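You operate a simulated robot arm through the tools that you are given. There is no shell and no other tool.

Carry out the task below with a simulated robot arm. There is one attempt and no reset: what you move stays moved.

TASK
The grey strip tripped: move one lamp to the black strip and light all four.
Fine: mind the MAX on the strips; grey and black strips switched off while you move it; press the grey strip's reset once; leave the other controls.

Only the result counts: the job must be done as asked and must still hold three seconds after the hand-in. Knocking over, shifting, dropping, spilling or breaking anything else fails it.

THE ROBOT
A 6-joint arm with a three-finger gripper, fixed in place. Base frame: the origin is at the foot of the arm, x ahead of it, y to its left, z up. Lengths are in cm, angles in rad, forces in N, time in s.
Its first joint turns from -2.897 to 2.897 rad. Payload 4.89 kg.
Tool frame: the origin (TCP) lies between the finger pads and is the grasp point; the fingertips stand 3 cm ahead of it; z points along the fingers, y is the line along which they close. Largest opening 16.4 cm; the body of the gripper starts 12.5 cm behind the TCP.
Orientation is told as [roll, pitch, yaw] about the base's x, y, z axes, in that order, counted from this pose: with the fingers straight down and closing along the base's y, the tool's x points along the base's -x, its y along +y and its z along -z.

THE INTERFACE
- The arm moves only by the tool move_arm. Its argument "plan" is text: rows parted by semicolons, each of 7 numbers parted by spaces: the turn, a rotation vector about the tool's x, y, z in units of 6 degrees (1.0 is 6 degrees), then the shift along the tool's x, y, z in units of 30 mm (1.0 is 30 mm), then the opening, from 0 (shut) to 1 (fully open). In form: rx ry rz dx dy dz jaw; .... A call has 1 to 20 rows; each row shifts and turns the commanded pose from where the row before left it, along the tool's axes as they then stand. A call with a number of a shift or a turn outside -1 to 1 is refused whole. Each row takes 0.2 s and may step no farther than 5 cm and 0.15 rad from the row before; otherwise, or with a gripper value out of range, the whole call is refused. A pose out of reach is approached as far as the arm can. The call stops where the force on the tool passes 40 N (or 10 N more than at its start, if that is more) or the arm is blocked; 0.2 s more then pass. Each finger travels about 10.8 cm/s and halts on what it meets, pressing with about 37 N; the grip force reading is that of the motor and also rises with nothing between the fingers. The clock runs only during rows and for 0.2 s after the last one: add rows that do not move to give the fingers time. The reply holds the time, the measured pose of the TCP, the force on the tool along the base axes, the opening and the grip force, in the units named above and with some noise, with the torque about the TCP (base axes, N m) and any sound that the robot's microphone picked up.
- Cameras (640 x 400 px; columns grow to the right, rows downward): "scene" is fixed at [4.77, 48.46, 145.54]; the picture's right is [-0.34, -0.94, 0.00], its down [-0.42, 0.15, -0.90] and it looks along [0.84, -0.31, -0.44] (base axes); focal length 350 px, centre (320, 200). "wrist" rides on the gripper at [7.6, -0.2, -15.2] in the tool frame; the picture's right is [0.02, 1.00, 0.00], its down [-0.88, 0.02, -0.47] and it looks along [-0.47, 0.01, 0.88] (tool axes); focal length 247 px, centre (320, 200). There is no depth. A picture from a camera that has moved, and an enlarged one, comes with that camera's place and axes in the base frame and with its lens. The place of the scene camera against the robot may be out by one fixed shift of up to 2.5 cm in any direction.
- snapshot(camera): a new picture of that camera. It takes no simulated time.
- raise_lower(by): slides the trunk up (or, below 0, down) by that many cm; the arm rides with it, the base frame stays. It gives what a move gives, with no picture.
- enlarge(camera, box): a new picture of the part [left, top, right, bottom] of that camera's present view, enlarged. It takes no simulated time.
- hand_in(): hands the job in; it is judged then, once.

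Places have to be worked out from the pictures, the camera data and where the tool is seen. Open the gripper and draw the arm clear of the work before you hand the job in, unless the task says otherwise.

The tools are called as name(argument=value, ...) on one line, values as JSON. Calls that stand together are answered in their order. move_arm: Moves the arm, as the interface text tells. Its arguments: {"type":"object","properties":{"plan":{"type":"string"}},"required":["plan"]} The other tools are called the same way: raise_lower (by) slides the trunk up or down; snapshot (camera) takes a picture; enlarge (camera, box) takes an enlarged picture of a part of a camera's view; hand_in () hands the job in.

At the start:

```text
time_s: 0.0
eef_pos: [60.63, 26.45, 118.64]
tool_rot: [-0.001, 0.0, 0.001]
wrist_force: [0.2, -0.4, -0.2]
ft_torque: [-0.01, -0.04, 0.0]
width: 16.4
grip_force: 0.1
trunk travel left (down, up): [-17.5, 21.5]
```

scene: 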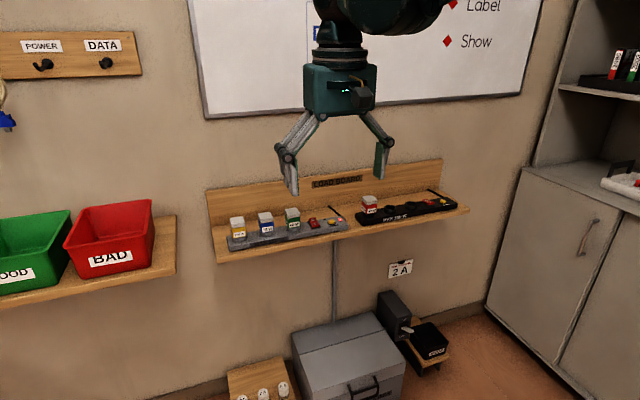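
wrist: 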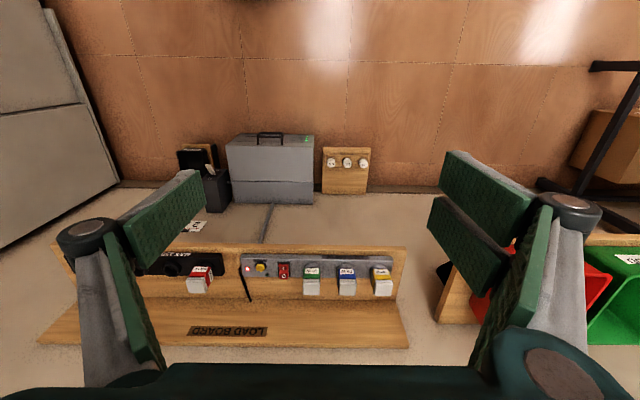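

I start by looking closer at the two strips and their labels.

enlarge(camera="scene", box=[200, 150, 360, 250])

enlarge(camera="scene", box=[320, 150, 480, 250])

enlarge(camera="wrist", box=[220, 230, 420, 355])

enlarge(camera="wrist", box=[100, 215, 300, 340])

```text
4.00 times, centred on (280, 200) of scene
camera zoom: at [4.77, 48.46, 145.54], right [-0.34, -0.94, 0.0], down [-0.42, 0.15, -0.9], along [0.84, -0.31, -0.44], focal length 1398 px, centre (480, 200)
```

zoom: 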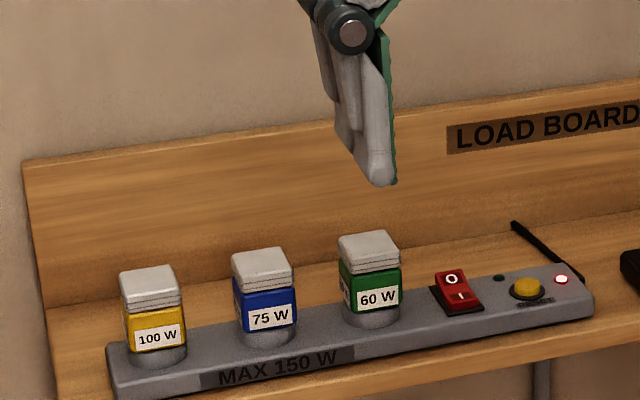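

```text
4.00 times, centred on (400, 200) of scene
camera zoom: at [4.77, 48.46, 145.54], right [-0.34, -0.94, 0.0], down [-0.42, 0.15, -0.9], along [0.84, -0.31, -0.44], focal length 1398 px, centre (0, 200)
```

zoom: 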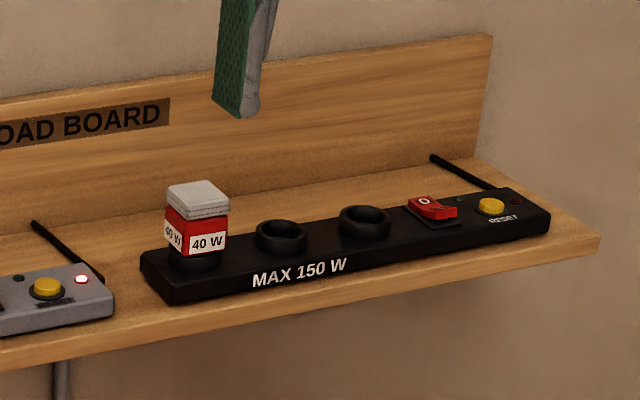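

```text
3.20 times, centred on (320, 292) of wrist
camera zoom: at [53.1, 26.35, 133.9], right [-0.02, 1.0, 0.0], down [0.88, 0.02, 0.47], along [0.47, 0.01, -0.88], focal length 790 px, centre (320, -96)
```

zoom: 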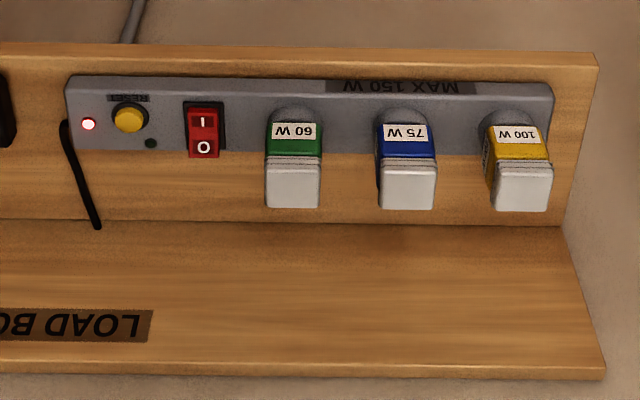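

```text
3.20 times, centred on (200, 278) of wrist
camera zoom: at [53.1, 26.35, 133.9], right [-0.02, 1.0, 0.0], down [0.88, 0.02, 0.47], along [0.47, 0.01, -0.88], focal length 790 px, centre (704, -48)
```

zoom: 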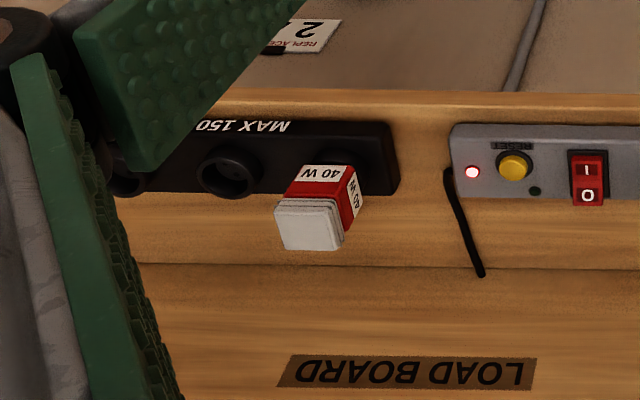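

The yellow 100 W lamp is the one to move (grey keeps 75+60=135 W, black gets 40+100=140 W, both under 150 W). I judge that lamp near (95, 41, top 96.5), grey switch near y 18.6, reset near y 13, and the black sockets near y 1, -7, -15. I move the arm closer, staying above the lamps, to look at the switches.

move_arm(plan="0 0 0 -0.9 -0.2 0.4 1; 0 0 0 -0.9 -0.2 0.4 1; 0 0 0 -0.9 -0.2 0.4 1; 0 0 0 -0.9 -0.2 0.4 1; 0 0 0 -0.9 -0.2 0.4 1; 0 0 0 -0.9 -0.2 0.4 1; 0 0 0 -0.9 -0.2 0.4 1; 0 0 0 0 0 0 1")

```text
time_s: 1.8
eef_pos: [79.62, 22.31, 110.35]
tool_rot: [0.002, 0.0, 0.001]
wrist_force: [1.6, 0.5, -0.5]
ft_torque: [-0.03, 0.12, 0.02]
width: 16.4
grip_force: 0.0
trunk travel left (down, up): [-17.5, 21.5]
```

The arm is now at (79.6, 22.3, 110.4) with nothing touched. I take a wrist picture to inspect the grey strip's controls.

snapshot(camera="wrist")

snapshot(camera="scene")

```text
taken
camera wrist: at [72.1, 22.12, 125.5], right [-0.02, 1.0, 0.0], down [0.88, 0.02, 0.47], along [0.47, 0.01, -0.88], focal length 247 px, centre (320, 200)
```

wrist: 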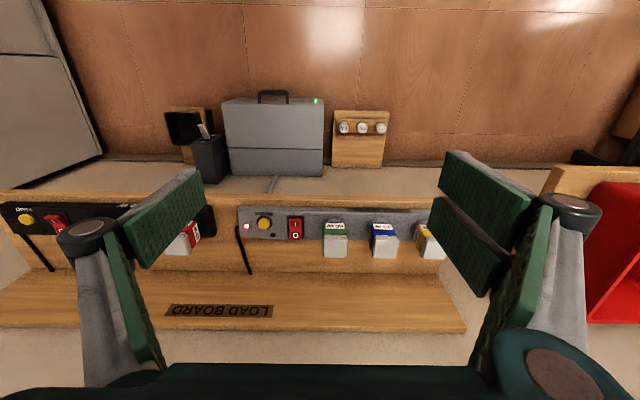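

```text
taken
```

scene: 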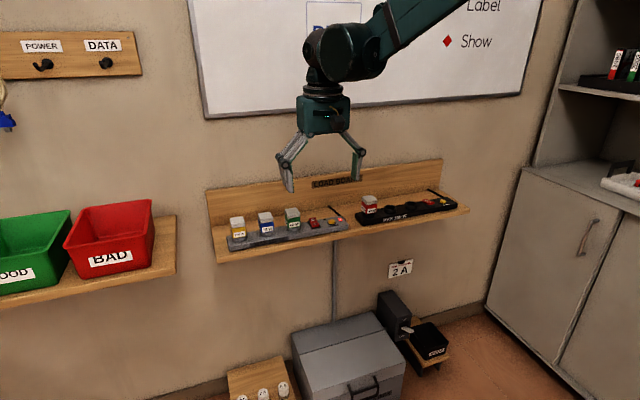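

The view is clear; I enlarge the two switches and the labels.

enlarge(camera="wrist", box=[228, 195, 328, 258])

enlarge(camera="wrist", box=[0, 190, 120, 265])

enlarge(camera="wrist", box=[300, 195, 460, 295])

enlarge(camera="scene", box=[296, 195, 356, 233])

enlarge(camera="scene", box=[400, 180, 464, 220])

```text
6.35 times, centred on (278, 226) of wrist
camera zoom: at [72.1, 22.12, 125.5], right [-0.02, 1.0, 0.0], down [0.88, 0.02, 0.47], along [0.47, 0.01, -0.88], focal length 1568 px, centre (587, 32)
```

zoom: 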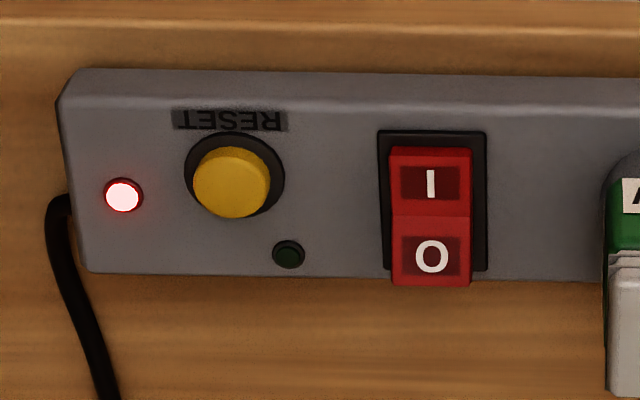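

```text
5.33 times, centred on (60, 228) of wrist
camera zoom: at [72.1, 22.12, 125.5], right [-0.02, 1.0, 0.0], down [0.88, 0.02, 0.47], along [0.47, 0.01, -0.88], focal length 1317 px, centre (1707, 53)
```

zoom: 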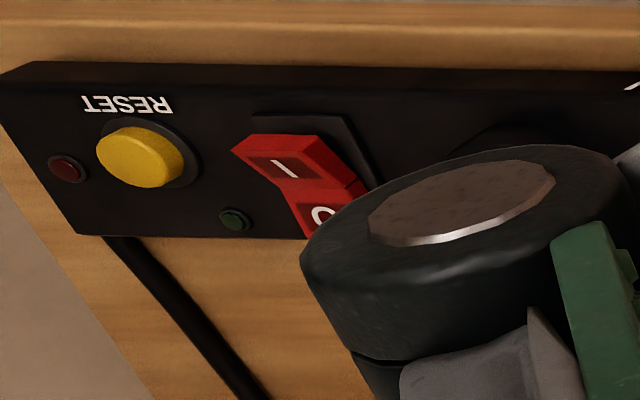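

```text
4.00 times, centred on (380, 245) of wrist
camera zoom: at [72.1, 22.12, 125.5], right [-0.02, 1.0, 0.0], down [0.88, 0.02, 0.47], along [0.47, 0.01, -0.88], focal length 988 px, centre (80, 20)
```

zoom: 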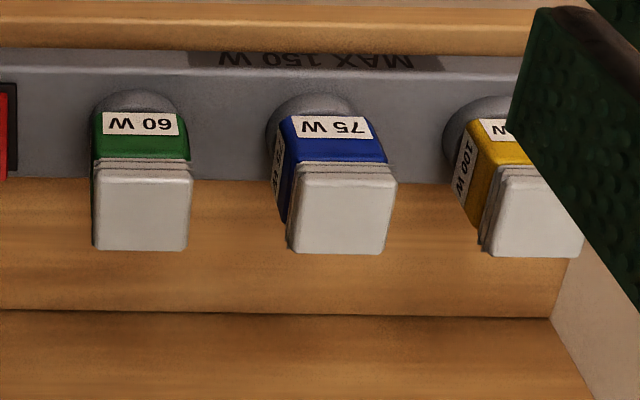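

```text
10.53 times, centred on (326, 214) of scene
camera zoom: at [4.77, 48.46, 145.54], right [-0.34, -0.94, 0.0], down [-0.42, 0.15, -0.9], along [0.84, -0.31, -0.44], focal length 3680 px, centre (257, 53)
```

zoom: 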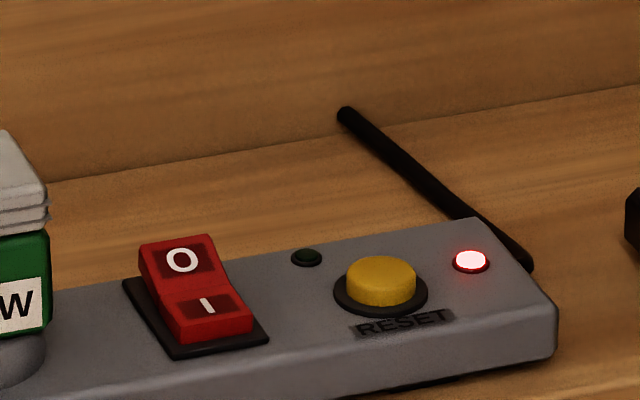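

```text
10.00 times, centred on (432, 200) of scene
camera zoom: at [4.77, 48.46, 145.54], right [-0.34, -0.94, 0.0], down [-0.42, 0.15, -0.9], along [0.84, -0.31, -0.44], focal length 3496 px, centre (-800, 200)
```

zoom: 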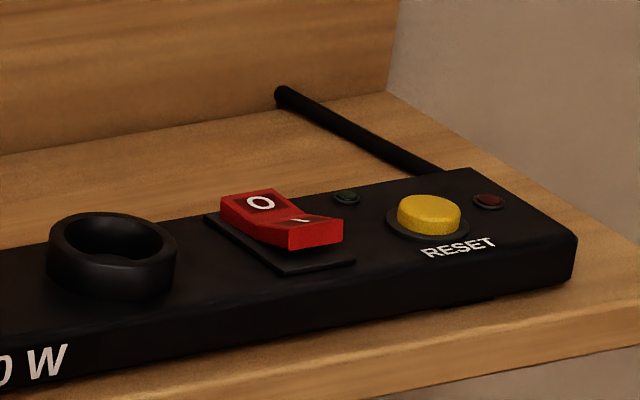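

The grey rocker has its I (front) end pressed down, so it is on and tripped (red lamp lit). The black rocker has its O end down, so it is off. I now move sideways over the black strip, above the lamps, to look at its sockets.

move_arm(plan="0 0 0 0 -1 0 1; 0 0 0 0 -1 0 1; 0 0 0 0 -1 0 1; 0 0 0 0 -1 0 1; 0 0 0 0 -1 0 1; 0 0 0 0 -1 0 1; 0 0 0 0 -1 0 1; 0 0 0 0 -1 0 1; 0 0 0 0 -1 0 1; 0 0 0 0 -1 0 1; 0 0 0 0 0 0 1")

snapshot(camera="wrist")

enlarge(camera="wrist", box=[220, 190, 420, 315])

enlarge(camera="wrist", box=[290, 200, 380, 256])

```text
time_s: 4.2
eef_pos: [79.49, -7.93, 110.32]
tool_rot: [0.001, 0.0, -0.002]
wrist_force: [0.3, -0.9, -0.5]
ft_torque: [-0.01, -0.05, 0.0]
width: 16.4
grip_force: 0.2
trunk travel left (down, up): [-17.5, 21.5]
```

```text
taken
camera wrist: at [71.98, -7.91, 125.52], right [-0.02, 1.0, 0.0], down [0.88, 0.02, 0.47], along [0.47, 0.01, -0.88], focal length 247 px, centre (320, 200)
```

wrist: 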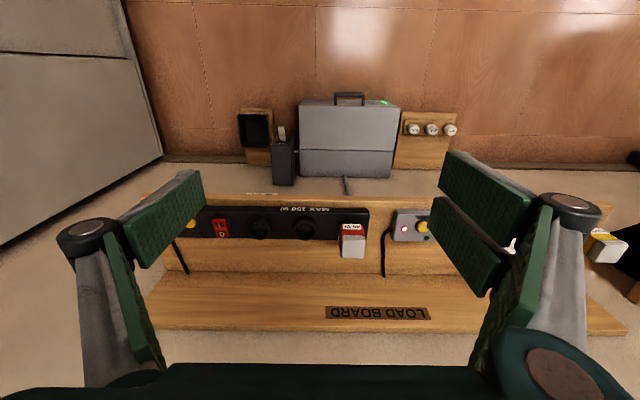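

```text
3.20 times, centred on (320, 252) of wrist
camera zoom: at [71.98, -7.91, 125.52], right [-0.02, 1.0, 0.0], down [0.88, 0.02, 0.47], along [0.47, 0.01, -0.88], focal length 790 px, centre (320, 32)
```

zoom: 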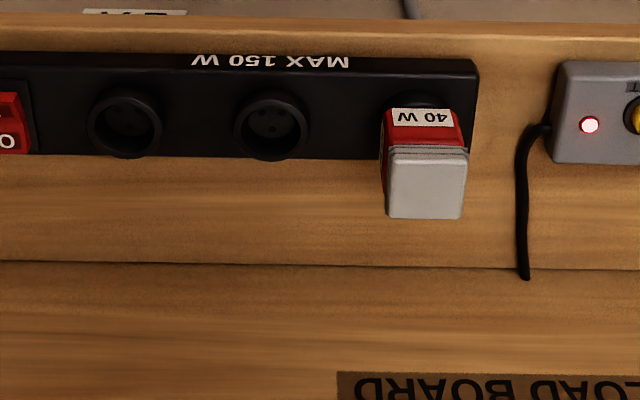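

```text
7.11 times, centred on (335, 228) of wrist
camera zoom: at [71.98, -7.91, 125.52], right [-0.02, 1.0, 0.0], down [0.88, 0.02, 0.47], along [0.47, 0.01, -0.88], focal length 1756 px, centre (213, 1)
```

zoom: 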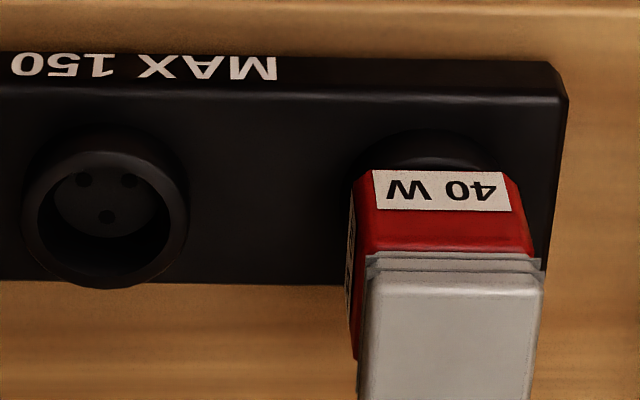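

The sockets have three pin holes, so the lamp's turn matters. I enlarge both free sockets to compare their hole patterns.

enlarge(camera="wrist", box=[284, 206, 332, 246])

enlarge(camera="wrist", box=[236, 206, 284, 246])

enlarge(camera="wrist", box=[180, 206, 244, 246])

enlarge(camera="wrist", box=[325, 210, 381, 265])

```text
10.00 times, centred on (308, 226) of wrist
camera zoom: at [71.98, -7.91, 125.52], right [-0.02, 1.0, 0.0], down [0.88, 0.02, 0.47], along [0.47, 0.01, -0.88], focal length 2470 px, centre (440, -60)
```

zoom: 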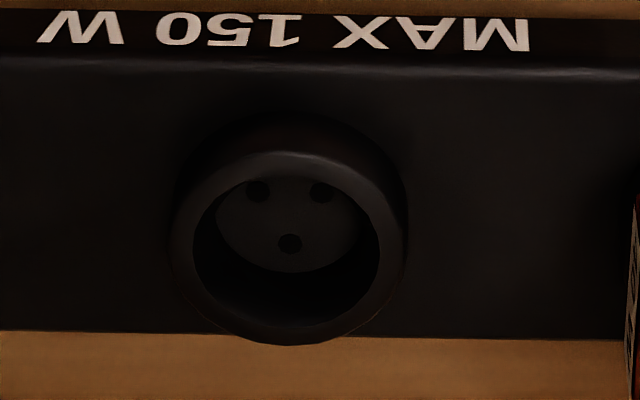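

```text
10.00 times, centred on (260, 226) of wrist
camera zoom: at [71.98, -7.91, 125.52], right [-0.02, 1.0, 0.0], down [0.88, 0.02, 0.47], along [0.47, 0.01, -0.88], focal length 2470 px, centre (920, -60)
```

zoom: 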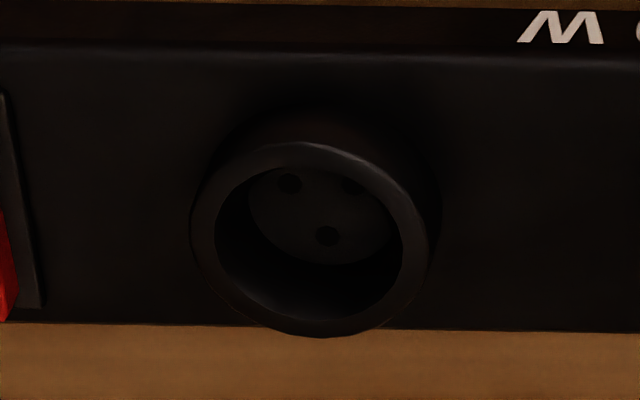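

```text
10.00 times, centred on (212, 226) of wrist
camera zoom: at [71.98, -7.91, 125.52], right [-0.02, 1.0, 0.0], down [0.88, 0.02, 0.47], along [0.47, 0.01, -0.88], focal length 2470 px, centre (1400, -60)
```

zoom: 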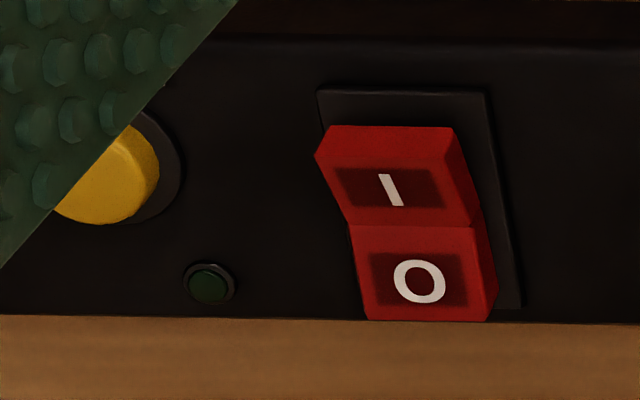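

```text
7.27 times, centred on (353, 238) of wrist
camera zoom: at [71.98, -7.91, 125.52], right [-0.02, 1.0, 0.0], down [0.88, 0.02, 0.47], along [0.47, 0.01, -0.88], focal length 1796 px, centre (80, -73)
```

zoom: 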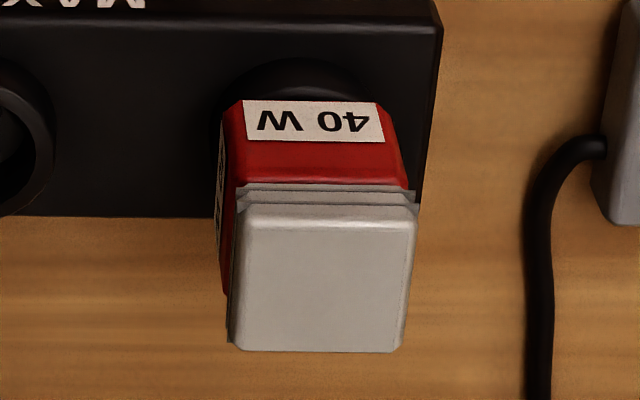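

Comparing the wrist views from y=22 and y=-8 gives a better depth: strip tops at about z 86.5, strips between x≈95.5 and 101.5, lamp tops near z 92. The grey rocker's O end is near (100, 18). I shut the gripper and move high above the grey switch, checking the reach on the way.

move_arm(plan="0 0 0 0 0 0 0.5; 0 0 0 0 0 0 0; 0 0 0 -0.574 0.96 0.2 0; 0 0 0 -0.574 0.96 0.2 0; 0 0 0 -0.574 0.96 0.2 0; 0 0 0 -0.574 0.96 0.2 0; 0 0 0 -0.574 0.96 0.2 0; 0 0 0 -0.574 0.96 0.2 0; 0 0 0 -0.574 0.96 0.2 0; 0 0 0 -0.574 0.96 0.2 0; 0 0 0 -0.574 0.96 0.2 0; 0 0 0 0 0 0 0")

snapshot(camera="wrist")

snapshot(camera="scene")

```text
time_s: 6.8
eef_pos: [94.99, 18.47, 104.85]
tool_rot: [0.0, 0.0, 0.001]
wrist_force: [0.4, -0.1, 0.4]
ft_torque: [-0.03, 0.1, -0.01]
width: 0.0
grip_force: 37.1
trunk travel left (down, up): [-17.5, 21.5]
```

```text
taken
camera wrist: at [87.44, 18.21, 120.11], right [-0.02, 1.0, 0.0], down [0.88, 0.02, 0.47], along [0.47, 0.01, -0.88], focal length 247 px, centre (320, 200)
```

wrist: 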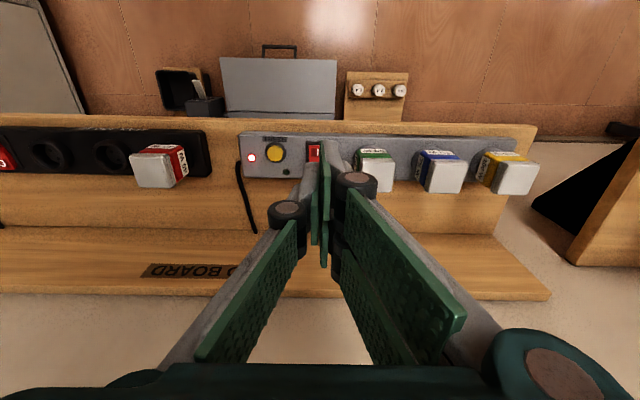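

```text
taken
```

scene: 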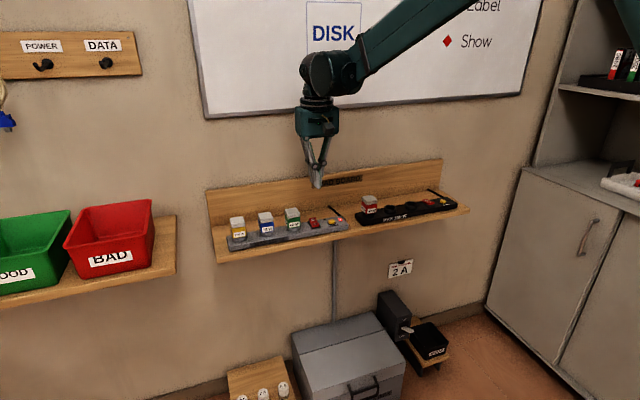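

The arm reaches here without trouble. I enlarge this view to pin down the switch, reset, and lamp positions.

enlarge(camera="wrist", box=[232, 120, 332, 183])

enlarge(camera="wrist", box=[340, 115, 560, 253])

enlarge(camera="scene", box=[280, 150, 360, 250])

```text
6.35 times, centred on (282, 152) of wrist
camera zoom: at [87.44, 18.21, 120.11], right [-0.02, 1.0, 0.0], down [0.88, 0.02, 0.47], along [0.47, 0.01, -0.88], focal length 1568 px, centre (561, 508)
```

zoom: 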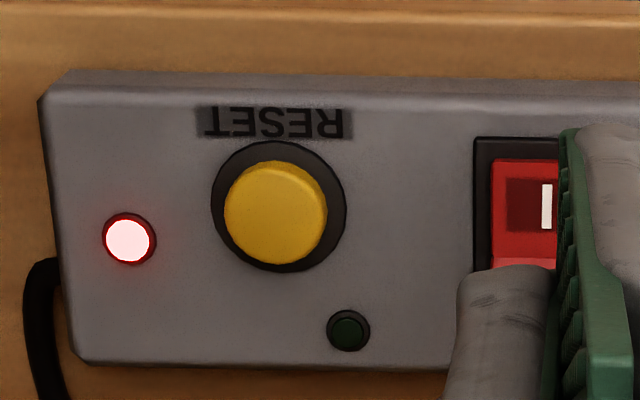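

```text
2.90 times, centred on (450, 184) of wrist
camera zoom: at [87.44, 18.21, 120.11], right [-0.02, 1.0, 0.0], down [0.88, 0.02, 0.47], along [0.47, 0.01, -0.88], focal length 716 px, centre (-57, 246)
```

zoom: 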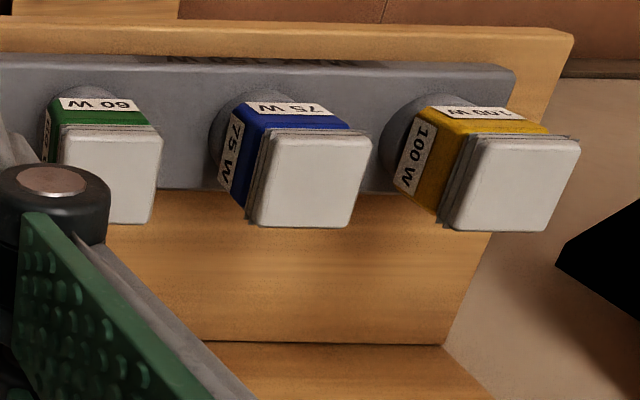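

```text
4.00 times, centred on (320, 200) of scene
camera zoom: at [4.77, 48.46, 145.54], right [-0.34, -0.94, 0.0], down [-0.42, 0.15, -0.9], along [0.84, -0.31, -0.44], focal length 1398 px, centre (320, 200)
```

zoom: 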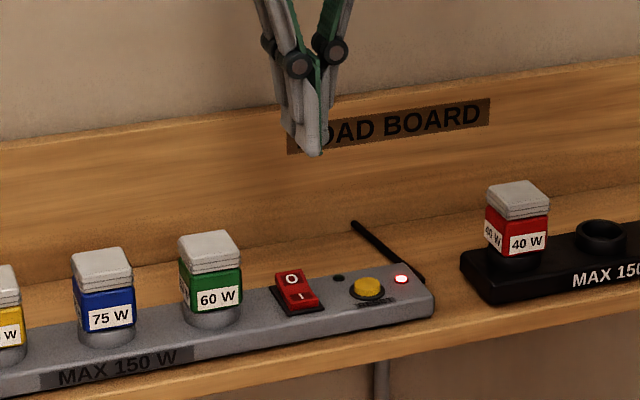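

This view agrees: reset at about (97.8, 12.4), grey rocker centre about (98.7, 18.1) with the O end at the back near x 100.5. I move over the O end and come down to about 3 cm above it.

move_arm(plan="0 0 0 -0.5 -0.03 0 0; 0 0 0 -0.5 -0.03 0 0; 0 0 0 -0.5 -0.03 0 0; 0 0 0 -0.57 -0.03 0 0; 0 0 0 0 0 0.7 0; 0 0 0 0 0 0.7 0; 0 0 0 0 0 0.7 0; 0 0 0 0 0 0.7 0; 0 0 0 0 0 0.7 0; 0 0 0 0 0 0 0")

snapshot(camera="wrist")

enlarge(camera="scene", box=[280, 150, 360, 250])

```text
time_s: 9.0
eef_pos: [101.14, 17.75, 94.49]
tool_rot: [0.001, 0.001, 0.001]
wrist_force: [0.3, 0.3, -0.2]
ft_torque: [0.01, 0.01, 0.01]
width: 0.0
grip_force: 37.4
trunk travel left (down, up): [-17.5, 21.5]
```

```text
taken
camera wrist: at [93.66, 17.63, 109.65], right [-0.02, 1.0, 0.0], down [0.88, 0.02, 0.47], along [0.47, 0.01, -0.88], focal length 247 px, centre (320, 200)
```

wrist: 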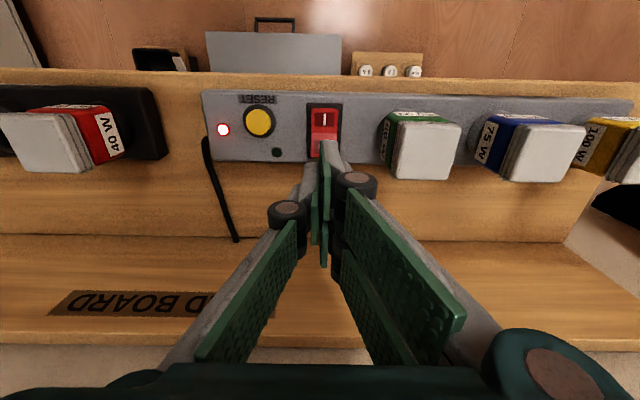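

```text
4.00 times, centred on (320, 200) of scene
camera zoom: at [4.77, 48.46, 145.54], right [-0.34, -0.94, 0.0], down [-0.42, 0.15, -0.9], along [0.84, -0.31, -0.44], focal length 1398 px, centre (320, 200)
```

zoom: 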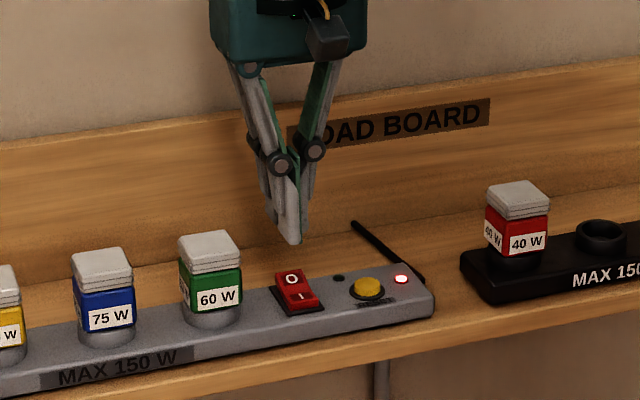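

The tool is above the O end with about 3 cm to spare by my estimate. I look closer at where the fingertip stands against the rocker.

enlarge(camera="wrist", box=[270, 90, 390, 165])

enlarge(camera="scene", box=[296, 190, 346, 232])

```text
5.33 times, centred on (330, 128) of wrist
camera zoom: at [93.66, 17.63, 109.65], right [-0.02, 1.0, 0.0], down [0.88, 0.02, 0.47], along [0.47, 0.01, -0.88], focal length 1317 px, centre (267, 587)
```

zoom: 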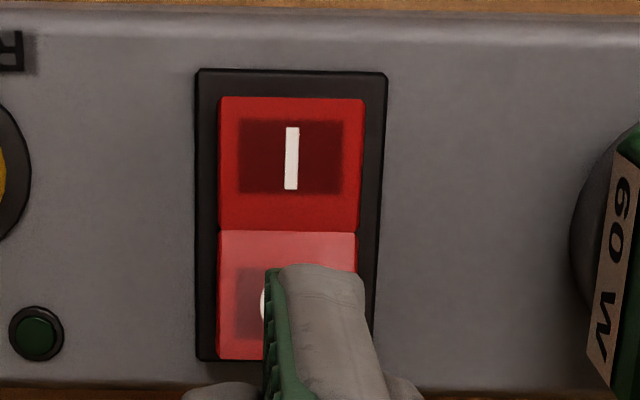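

```text
9.52 times, centred on (321, 211) of scene
camera zoom: at [4.77, 48.46, 145.54], right [-0.34, -0.94, 0.0], down [-0.42, 0.15, -0.9], along [0.84, -0.31, -0.44], focal length 3330 px, centre (310, 95)
```

zoom: 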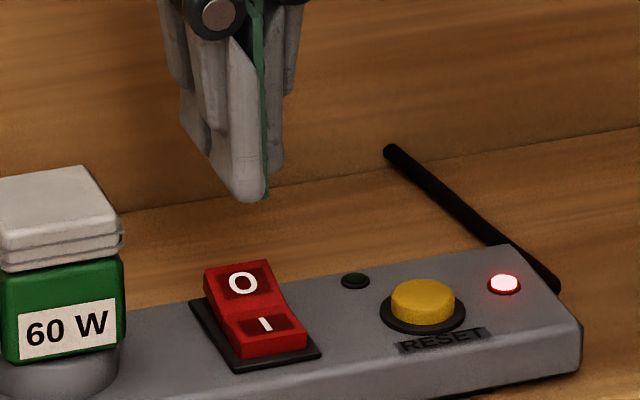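

The fingertips look uneven in the wrist view, so I enlarge the finger area to learn the tip shape before pressing anything.

enlarge(camera="wrist", box=[240, 130, 400, 230])

enlarge(camera="scene", box=[290, 150, 350, 220])

```text
4.00 times, centred on (320, 180) of wrist
camera zoom: at [93.66, 17.63, 109.65], right [-0.02, 1.0, 0.0], down [0.88, 0.02, 0.47], along [0.47, 0.01, -0.88], focal length 988 px, centre (320, 280)
```

zoom: 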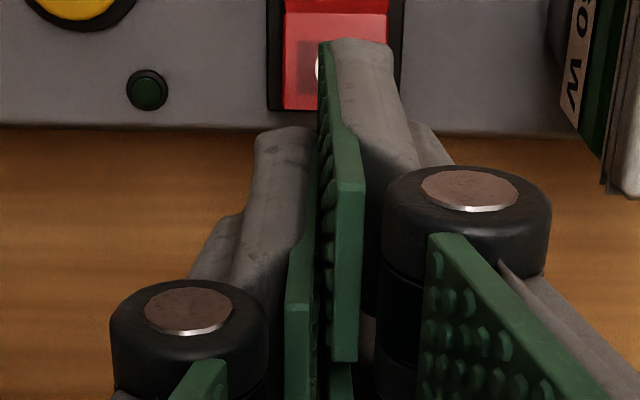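

```text
5.71 times, centred on (320, 185) of scene
camera zoom: at [4.77, 48.46, 145.54], right [-0.34, -0.94, 0.0], down [-0.42, 0.15, -0.9], along [0.84, -0.31, -0.44], focal length 1998 px, centre (320, 286)
```

zoom: 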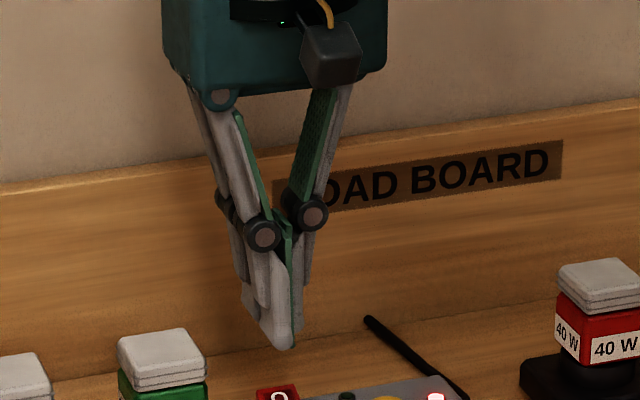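

The right-hand finger's front edge stands about 2.8 cm nearer the base than the TCP, so I shift a further 0.8 cm in x so that only the O half gets touched. Then I lower to just above the rocker and check again.

move_arm(plan="0 0 0 -0.27 0 0 0; 0 0 0 0 0 0.3 0; 0 0 0 0 0 0.3 0; 0 0 0 0 0 0 0")

enlarge(camera="wrist", box=[240, 70, 400, 170])

enlarge(camera="scene", box=[296, 180, 356, 232])

```text
time_s: 10.0
eef_pos: [101.86, 17.68, 92.59]
tool_rot: [0.001, -0.001, 0.0]
wrist_force: [-0.1, -0.2, 0.8]
ft_torque: [0.02, 0.01, 0.02]
width: 0.02
grip_force: 37.6
trunk travel left (down, up): [-17.5, 21.5]
```

```text
4.00 times, centred on (320, 120) of wrist
camera zoom: at [94.45, 17.64, 107.73], right [-0.02, 1.0, 0.0], down [0.88, 0.02, 0.47], along [0.47, 0.01, -0.88], focal length 988 px, centre (320, 520)
```

zoom: 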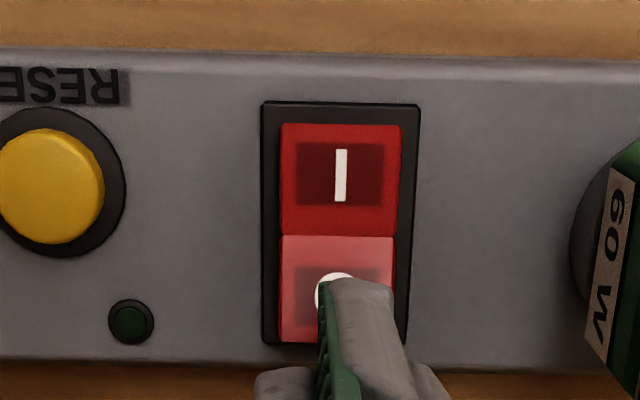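

```text
7.69 times, centred on (326, 206) of scene
camera zoom: at [4.77, 48.46, 145.54], right [-0.34, -0.94, 0.0], down [-0.42, 0.15, -0.9], along [0.84, -0.31, -0.44], focal length 2689 px, centre (274, 154)
```

zoom: 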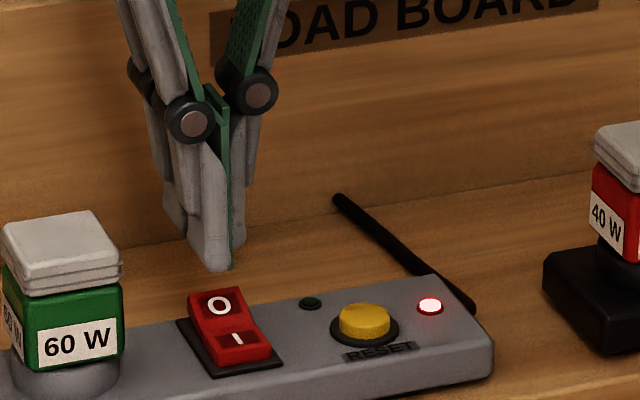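

The scene view shows the +y side really has two fingers; the front one's tip now stands at x≈99.2–101.8, only over the O half. I press down slowly in 2 mm steps, watching for force and a click.

move_arm(plan="0 0 0 0 0 0.1 0; 0 0 0 0 0 0.1 0; 0 0 0 0 0 0.1 0; 0 0 0 0 0 0.07 0; 0 0 0 0 0 0.07 0; 0 0 0 0 0 0.07 0; 0 0 0 0 0 0.07 0; 0 0 0 0 0 0.07 0")

enlarge(camera="wrist", box=[240, 70, 400, 170])

```text
time_s: 11.8
eef_pos: [102.14, 17.99, 90.62]
tool_rot: [0.0, 0.0, -0.002]
wrist_force: [0.6, 1.3, 1.8]
ft_torque: [-0.02, -0.03, 0.01]
width: 0.6
grip_force: 44.7
trunk travel left (down, up): [-17.5, 21.5]
```

```text
4.00 times, centred on (320, 120) of wrist
camera zoom: at [94.49, 17.74, 105.86], right [-0.02, 1.0, 0.0], down [0.88, 0.02, 0.47], along [0.47, 0.01, -0.88], focal length 988 px, centre (320, 520)
```

zoom: 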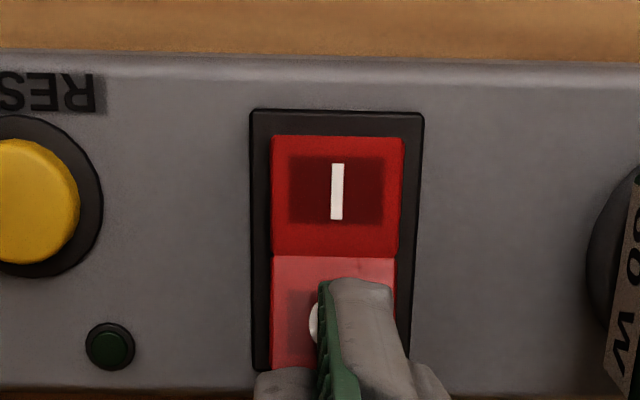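

Light contact has begun (fingers nudged open 0.6 cm, force under 2 N) but no click yet. I press a bit further in small steps.

move_arm(plan="0 0 0 0 0 0.07 0; 0 0 0 0 0 0.07 0; 0 0 0 0 0 0.07 0")

enlarge(camera="wrist", box=[240, 70, 400, 170])

enlarge(camera="scene", box=[296, 180, 356, 232])

```text
time_s: 12.6
eef_pos: [102.11, 17.73, 90.12]
tool_rot: [-0.001, -0.001, 0.0]
wrist_force: [4.3, 3.0, 11.7]
ft_torque: [0.09, 0.01, -0.03]
width: 0.59
grip_force: 45.1
trunk travel left (down, up): [-17.5, 21.5]
```

```text
4.00 times, centred on (320, 120) of wrist
camera zoom: at [94.55, 17.69, 105.26], right [-0.02, 1.0, 0.0], down [0.88, 0.02, 0.47], along [0.47, 0.01, -0.88], focal length 988 px, centre (320, 520)
```

zoom: 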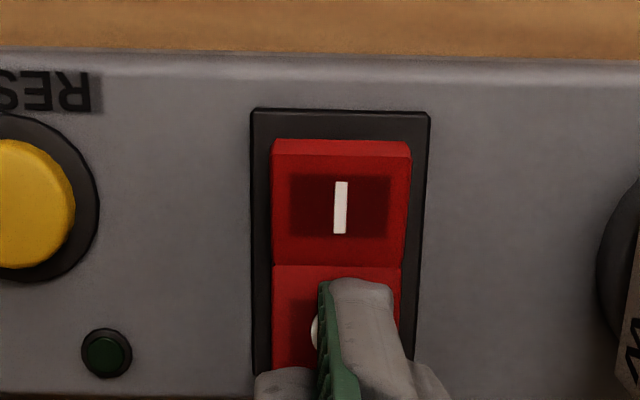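

```text
7.69 times, centred on (326, 206) of scene
camera zoom: at [4.77, 48.46, 145.54], right [-0.34, -0.94, 0.0], down [-0.42, 0.15, -0.9], along [0.84, -0.31, -0.44], focal length 2689 px, centre (274, 154)
```

zoom: 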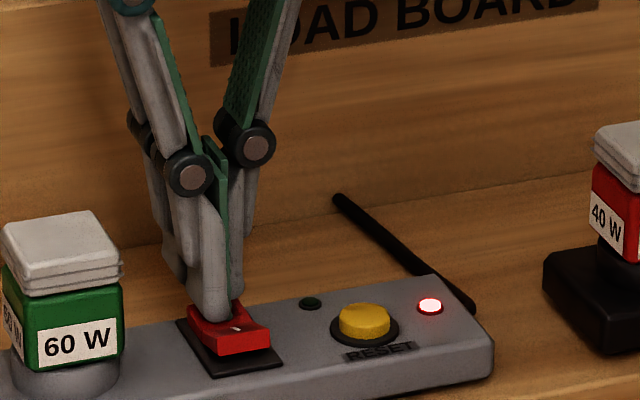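

The rocker has tipped: its I end is now raised. I lift off and check that it stays there.

move_arm(plan="0 0 0 0 0 -0.1 0; 0 0 0 0 0 -0.3 0; 0 0 0 0 0 -0.8 0; 0 0 0 0 0 -0.8 0; 0 0 0 0 0 -0.8 0; 0 0 0 0 0 0 0")

snapshot(camera="wrist")

enlarge(camera="scene", box=[296, 180, 356, 232])

```text
time_s: 14.0
eef_pos: [101.96, 18.06, 98.54]
tool_rot: [0.001, 0.0, 0.0]
wrist_force: [-0.6, 0.4, 0.1]
ft_torque: [-0.03, -0.06, 0.0]
width: 0.0
grip_force: 45.1
trunk travel left (down, up): [-17.5, 21.5]
```

```text
taken
camera wrist: at [94.43, 17.85, 113.74], right [-0.02, 1.0, 0.0], down [0.88, 0.02, 0.47], along [0.47, 0.01, -0.88], focal length 247 px, centre (320, 200)
```

wrist: 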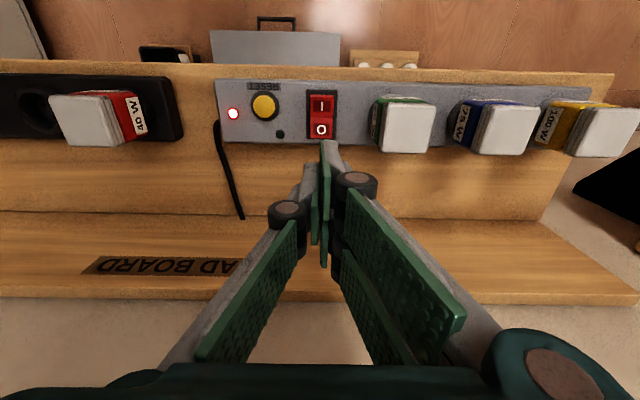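

```text
7.69 times, centred on (326, 206) of scene
camera zoom: at [4.77, 48.46, 145.54], right [-0.34, -0.94, 0.0], down [-0.42, 0.15, -0.9], along [0.84, -0.31, -0.44], focal length 2689 px, centre (274, 154)
```

zoom: 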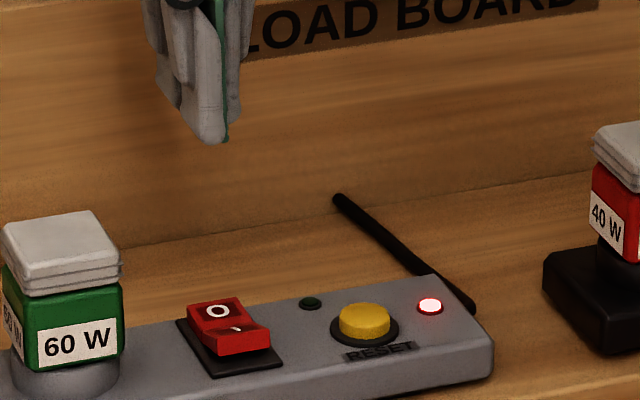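

The grey switch now rests at O, matching the black one, so both strips are off. I now move high over the yellow 100 W lamp, which I place at about (98.8, 42.6) with its top near z 92.

move_arm(plan="0 0 0 0.128 0.9 -0.3 0; 0 0 0 0.128 0.9 -0.3 0; 0 0 0 0.128 0.9 -0.3 0; 0 0 0 0.128 0.9 -0.3 0; 0 0 0 0.128 0.9 0 0; 0 0 0 0.128 0.9 0 0; 0 0 0 0.128 0.9 0 0; 0 0 0 0.128 0.9 0 0; 0 0 0 0.128 0.9 0 0; 0 0 0 0 0 0 0")

snapshot(camera="wrist")

snapshot(camera="scene")

```text
time_s: 16.2
eef_pos: [98.6, 42.35, 102.02]
tool_rot: [0.0, 0.0, -0.001]
wrist_force: [-0.9, 0.3, -0.5]
ft_torque: [-0.04, -0.03, -0.01]
width: 0.01
grip_force: 44.8
trunk travel left (down, up): [-17.5, 21.5]
```

```text
taken
camera wrist: at [91.1, 42.2, 117.24], right [-0.02, 1.0, 0.0], down [0.88, 0.02, 0.47], along [0.47, 0.01, -0.88], focal length 247 px, centre (320, 200)
```

wrist: 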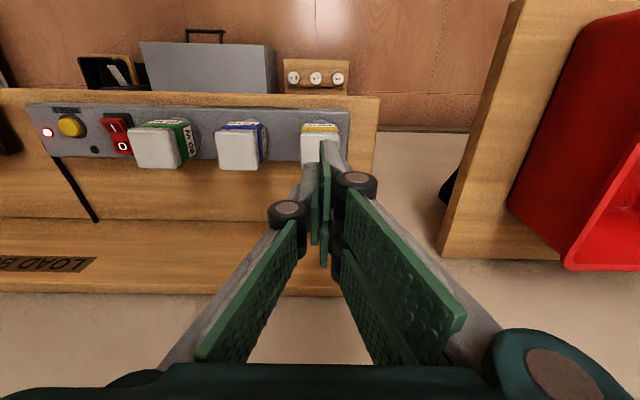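

```text
taken
```

scene: 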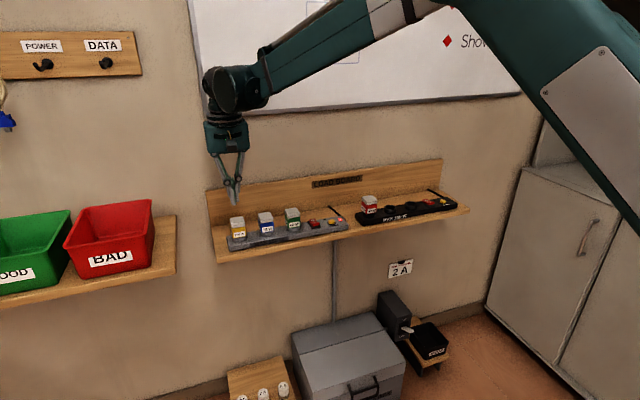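

The arm reaches above the yellow lamp. I open the gripper to about 7 cm here, well above the lamp, and look at the lamp's place and turn.

move_arm(plan="0 0 0 0 0 0 0.42; 0 0 0 0 0 0 0.42; 0 0 0 0 0 0 0.42")

snapshot(camera="wrist")

enlarge(camera="wrist", box=[240, 90, 400, 190])

enlarge(camera="scene", box=[200, 150, 300, 260])

```text
time_s: 17.0
eef_pos: [98.59, 42.26, 102.03]
tool_rot: [0.002, -0.001, 0.0]
wrist_force: [-0.2, 0.4, 0.2]
ft_torque: [-0.02, 0.02, 0.01]
width: 6.87
grip_force: 0.1
trunk travel left (down, up): [-17.5, 21.5]
```

```text
taken
camera wrist: at [91.12, 42.11, 117.24], right [-0.02, 1.0, 0.0], down [0.88, 0.02, 0.47], along [0.47, 0.01, -0.88], focal length 247 px, centre (320, 200)
```

wrist: 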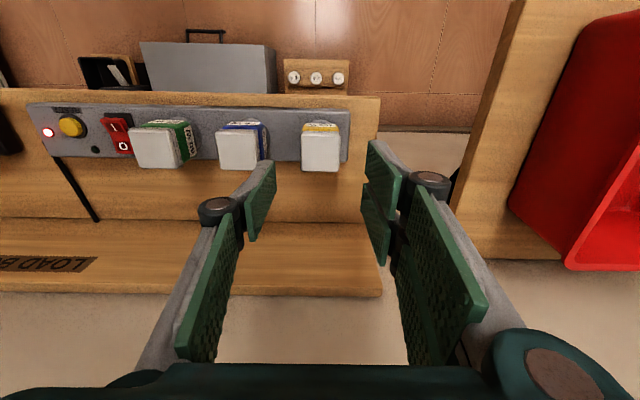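

```text
4.00 times, centred on (320, 140) of wrist
camera zoom: at [91.12, 42.11, 117.24], right [-0.02, 1.0, 0.0], down [0.88, 0.02, 0.47], along [0.47, 0.01, -0.88], focal length 988 px, centre (320, 440)
```

zoom: 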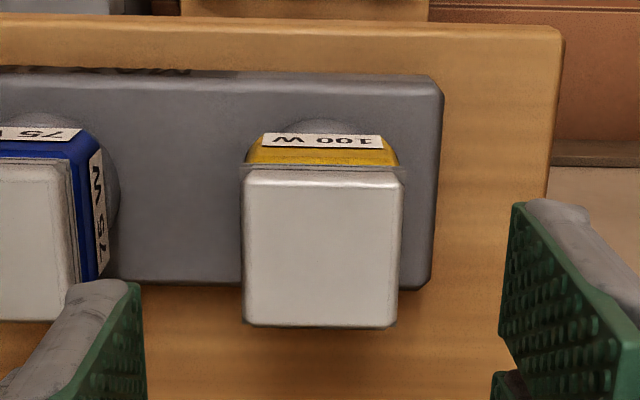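

```text
3.64 times, centred on (250, 205) of scene
camera zoom: at [4.77, 48.46, 145.54], right [-0.34, -0.94, 0.0], down [-0.42, 0.15, -0.9], along [0.84, -0.31, -0.44], focal length 1271 px, centre (574, 182)
```

zoom: 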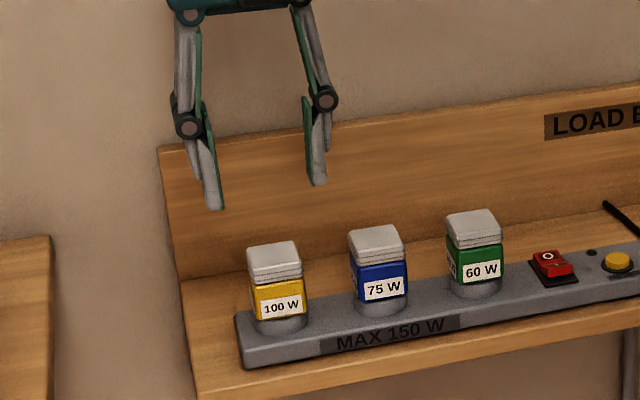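

The yellow lamp is square to the base axes (yaw ≈ 0), centre about (98.8, 42.3), top z≈92.2, about 4.1 cm wide; the TCP is nearly right above it. I narrow to about 6.2 cm and come down until the tips are level with just above the lamp top.

move_arm(plan="0 0 0 -0.07 0.02 0.4 0.38; 0 0 0 0 0 0.5 0.38; 0 0 0 0 0 0.5 0.38; 0 0 0 0 0 0.5 0.38; 0 0 0 0 0 0 0.38")

snapshot(camera="wrist")

enlarge(camera="scene", box=[200, 150, 300, 260])

```text
time_s: 18.2
eef_pos: [98.8, 42.22, 96.27]
tool_rot: [0.0, 0.0, -0.001]
wrist_force: [0.0, 1.1, 0.3]
ft_torque: [-0.01, -0.01, -0.03]
width: 6.24
grip_force: 0.0
trunk travel left (down, up): [-17.5, 21.5]
```

```text
taken
camera wrist: at [91.29, 42.0, 111.48], right [-0.02, 1.0, 0.0], down [0.88, 0.02, 0.47], along [0.47, 0.01, -0.88], focal length 247 px, centre (320, 200)
```

wrist: 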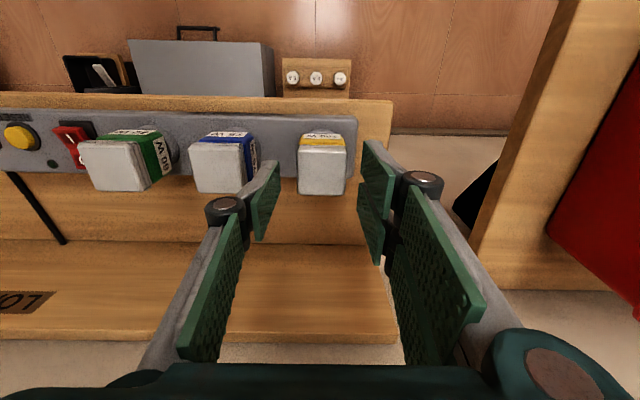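

```text
3.64 times, centred on (250, 205) of scene
camera zoom: at [4.77, 48.46, 145.54], right [-0.34, -0.94, 0.0], down [-0.42, 0.15, -0.9], along [0.84, -0.31, -0.44], focal length 1271 px, centre (574, 182)
```

zoom: 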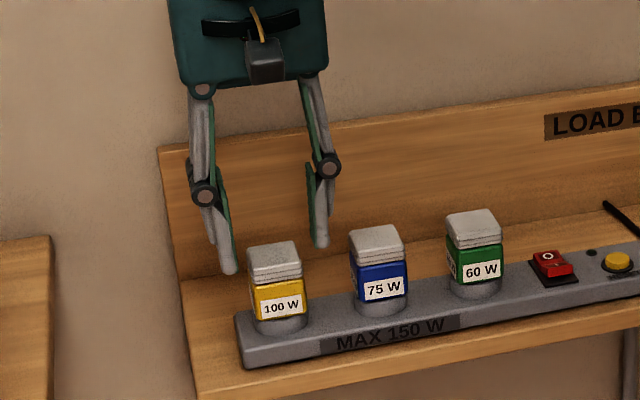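

Fingers straddle the lamp evenly in both views. I go down so that the tips end about 0.7 cm above the socket ring.

move_arm(plan="0 0 0 0 0 0.3 0.38; 0 0 0 0 0 0.3 0.38; 0 0 0 0 0 0.3 0.38; 0 0 0 0 0 0.3 0.38; 0 0 0 0 0 0.3 0.38; 0 0 0 0 0 0 0.38")

snapshot(camera="wrist")

enlarge(camera="scene", box=[220, 190, 290, 255])

```text
time_s: 19.6
eef_pos: [98.78, 42.26, 91.7]
tool_rot: [0.001, -0.001, 0.0]
wrist_force: [0.3, 0.0, -0.4]
ft_torque: [0.02, 0.0, 0.0]
width: 6.24
grip_force: 0.1
trunk travel left (down, up): [-17.5, 21.5]
```

```text
taken
camera wrist: at [91.22, 42.18, 106.89], right [-0.02, 1.0, 0.0], down [0.88, 0.02, 0.47], along [0.47, 0.01, -0.88], focal length 247 px, centre (320, 200)
```

wrist: 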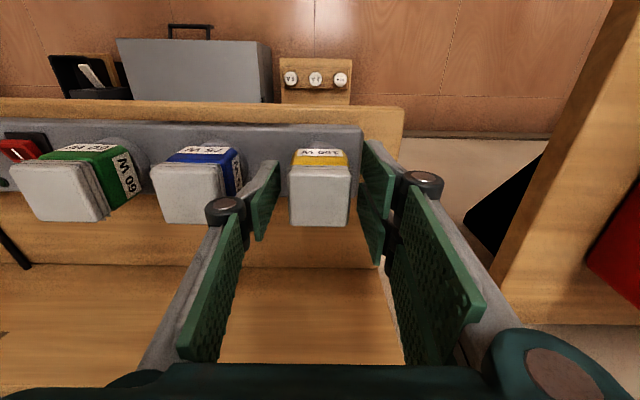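

```text
6.15 times, centred on (255, 222) of scene
camera zoom: at [4.77, 48.46, 145.54], right [-0.34, -0.94, 0.0], down [-0.42, 0.15, -0.9], along [0.84, -0.31, -0.44], focal length 2151 px, centre (720, 62)
```

zoom: 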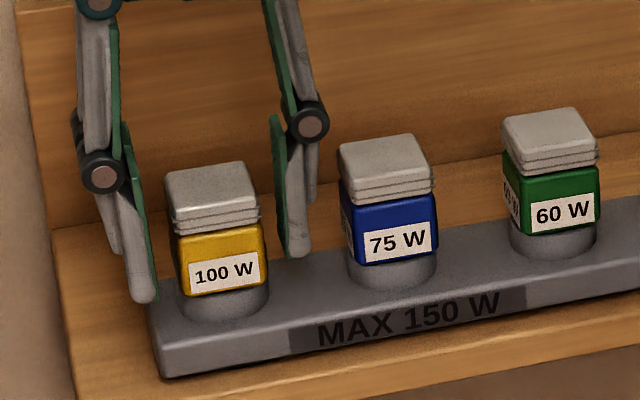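

The tips sit beside the lamp body about 0.4 cm above the socket ring, with equal gaps left and right. I close on the lamp.

move_arm(plan="0 0 0 0 0 0 0.3; 0 0 0 0 0 0 0.2; 0 0 0 0 0 0 0.1; 0 0 0 0 0 0 0; 0 0 0 0 0 0 0")

snapshot(camera="wrist")

enlarge(camera="scene", box=[220, 190, 290, 255])

```text
time_s: 20.8
eef_pos: [98.74, 42.37, 91.66]
tool_rot: [-0.001, 0.0, 0.002]
wrist_force: [1.1, 1.4, -0.3]
ft_torque: [0.0, 0.01, 0.03]
width: 4.11
grip_force: 37.5
trunk travel left (down, up): [-17.5, 21.5]
```

```text
taken
camera wrist: at [91.23, 42.18, 106.9], right [-0.02, 1.0, 0.0], down [0.88, 0.02, 0.47], along [0.47, 0.01, -0.88], focal length 247 px, centre (320, 200)
```

wrist: 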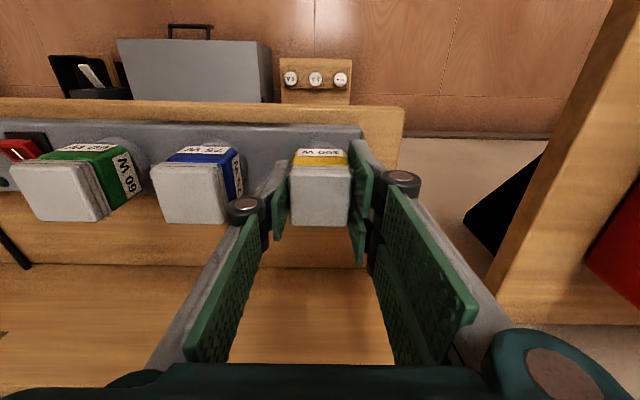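

```text
6.15 times, centred on (255, 222) of scene
camera zoom: at [4.77, 48.46, 145.54], right [-0.34, -0.94, 0.0], down [-0.42, 0.15, -0.9], along [0.84, -0.31, -0.44], focal length 2151 px, centre (720, 62)
```

zoom: 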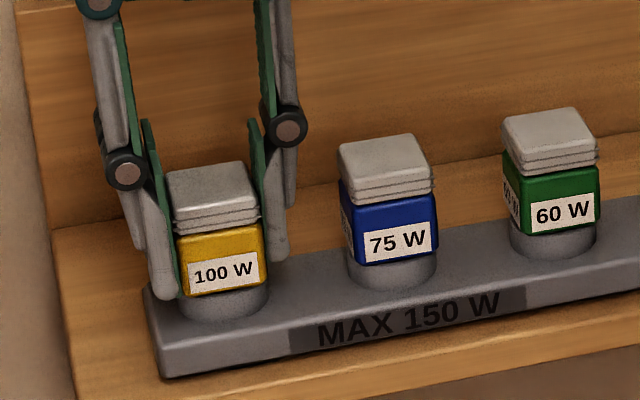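

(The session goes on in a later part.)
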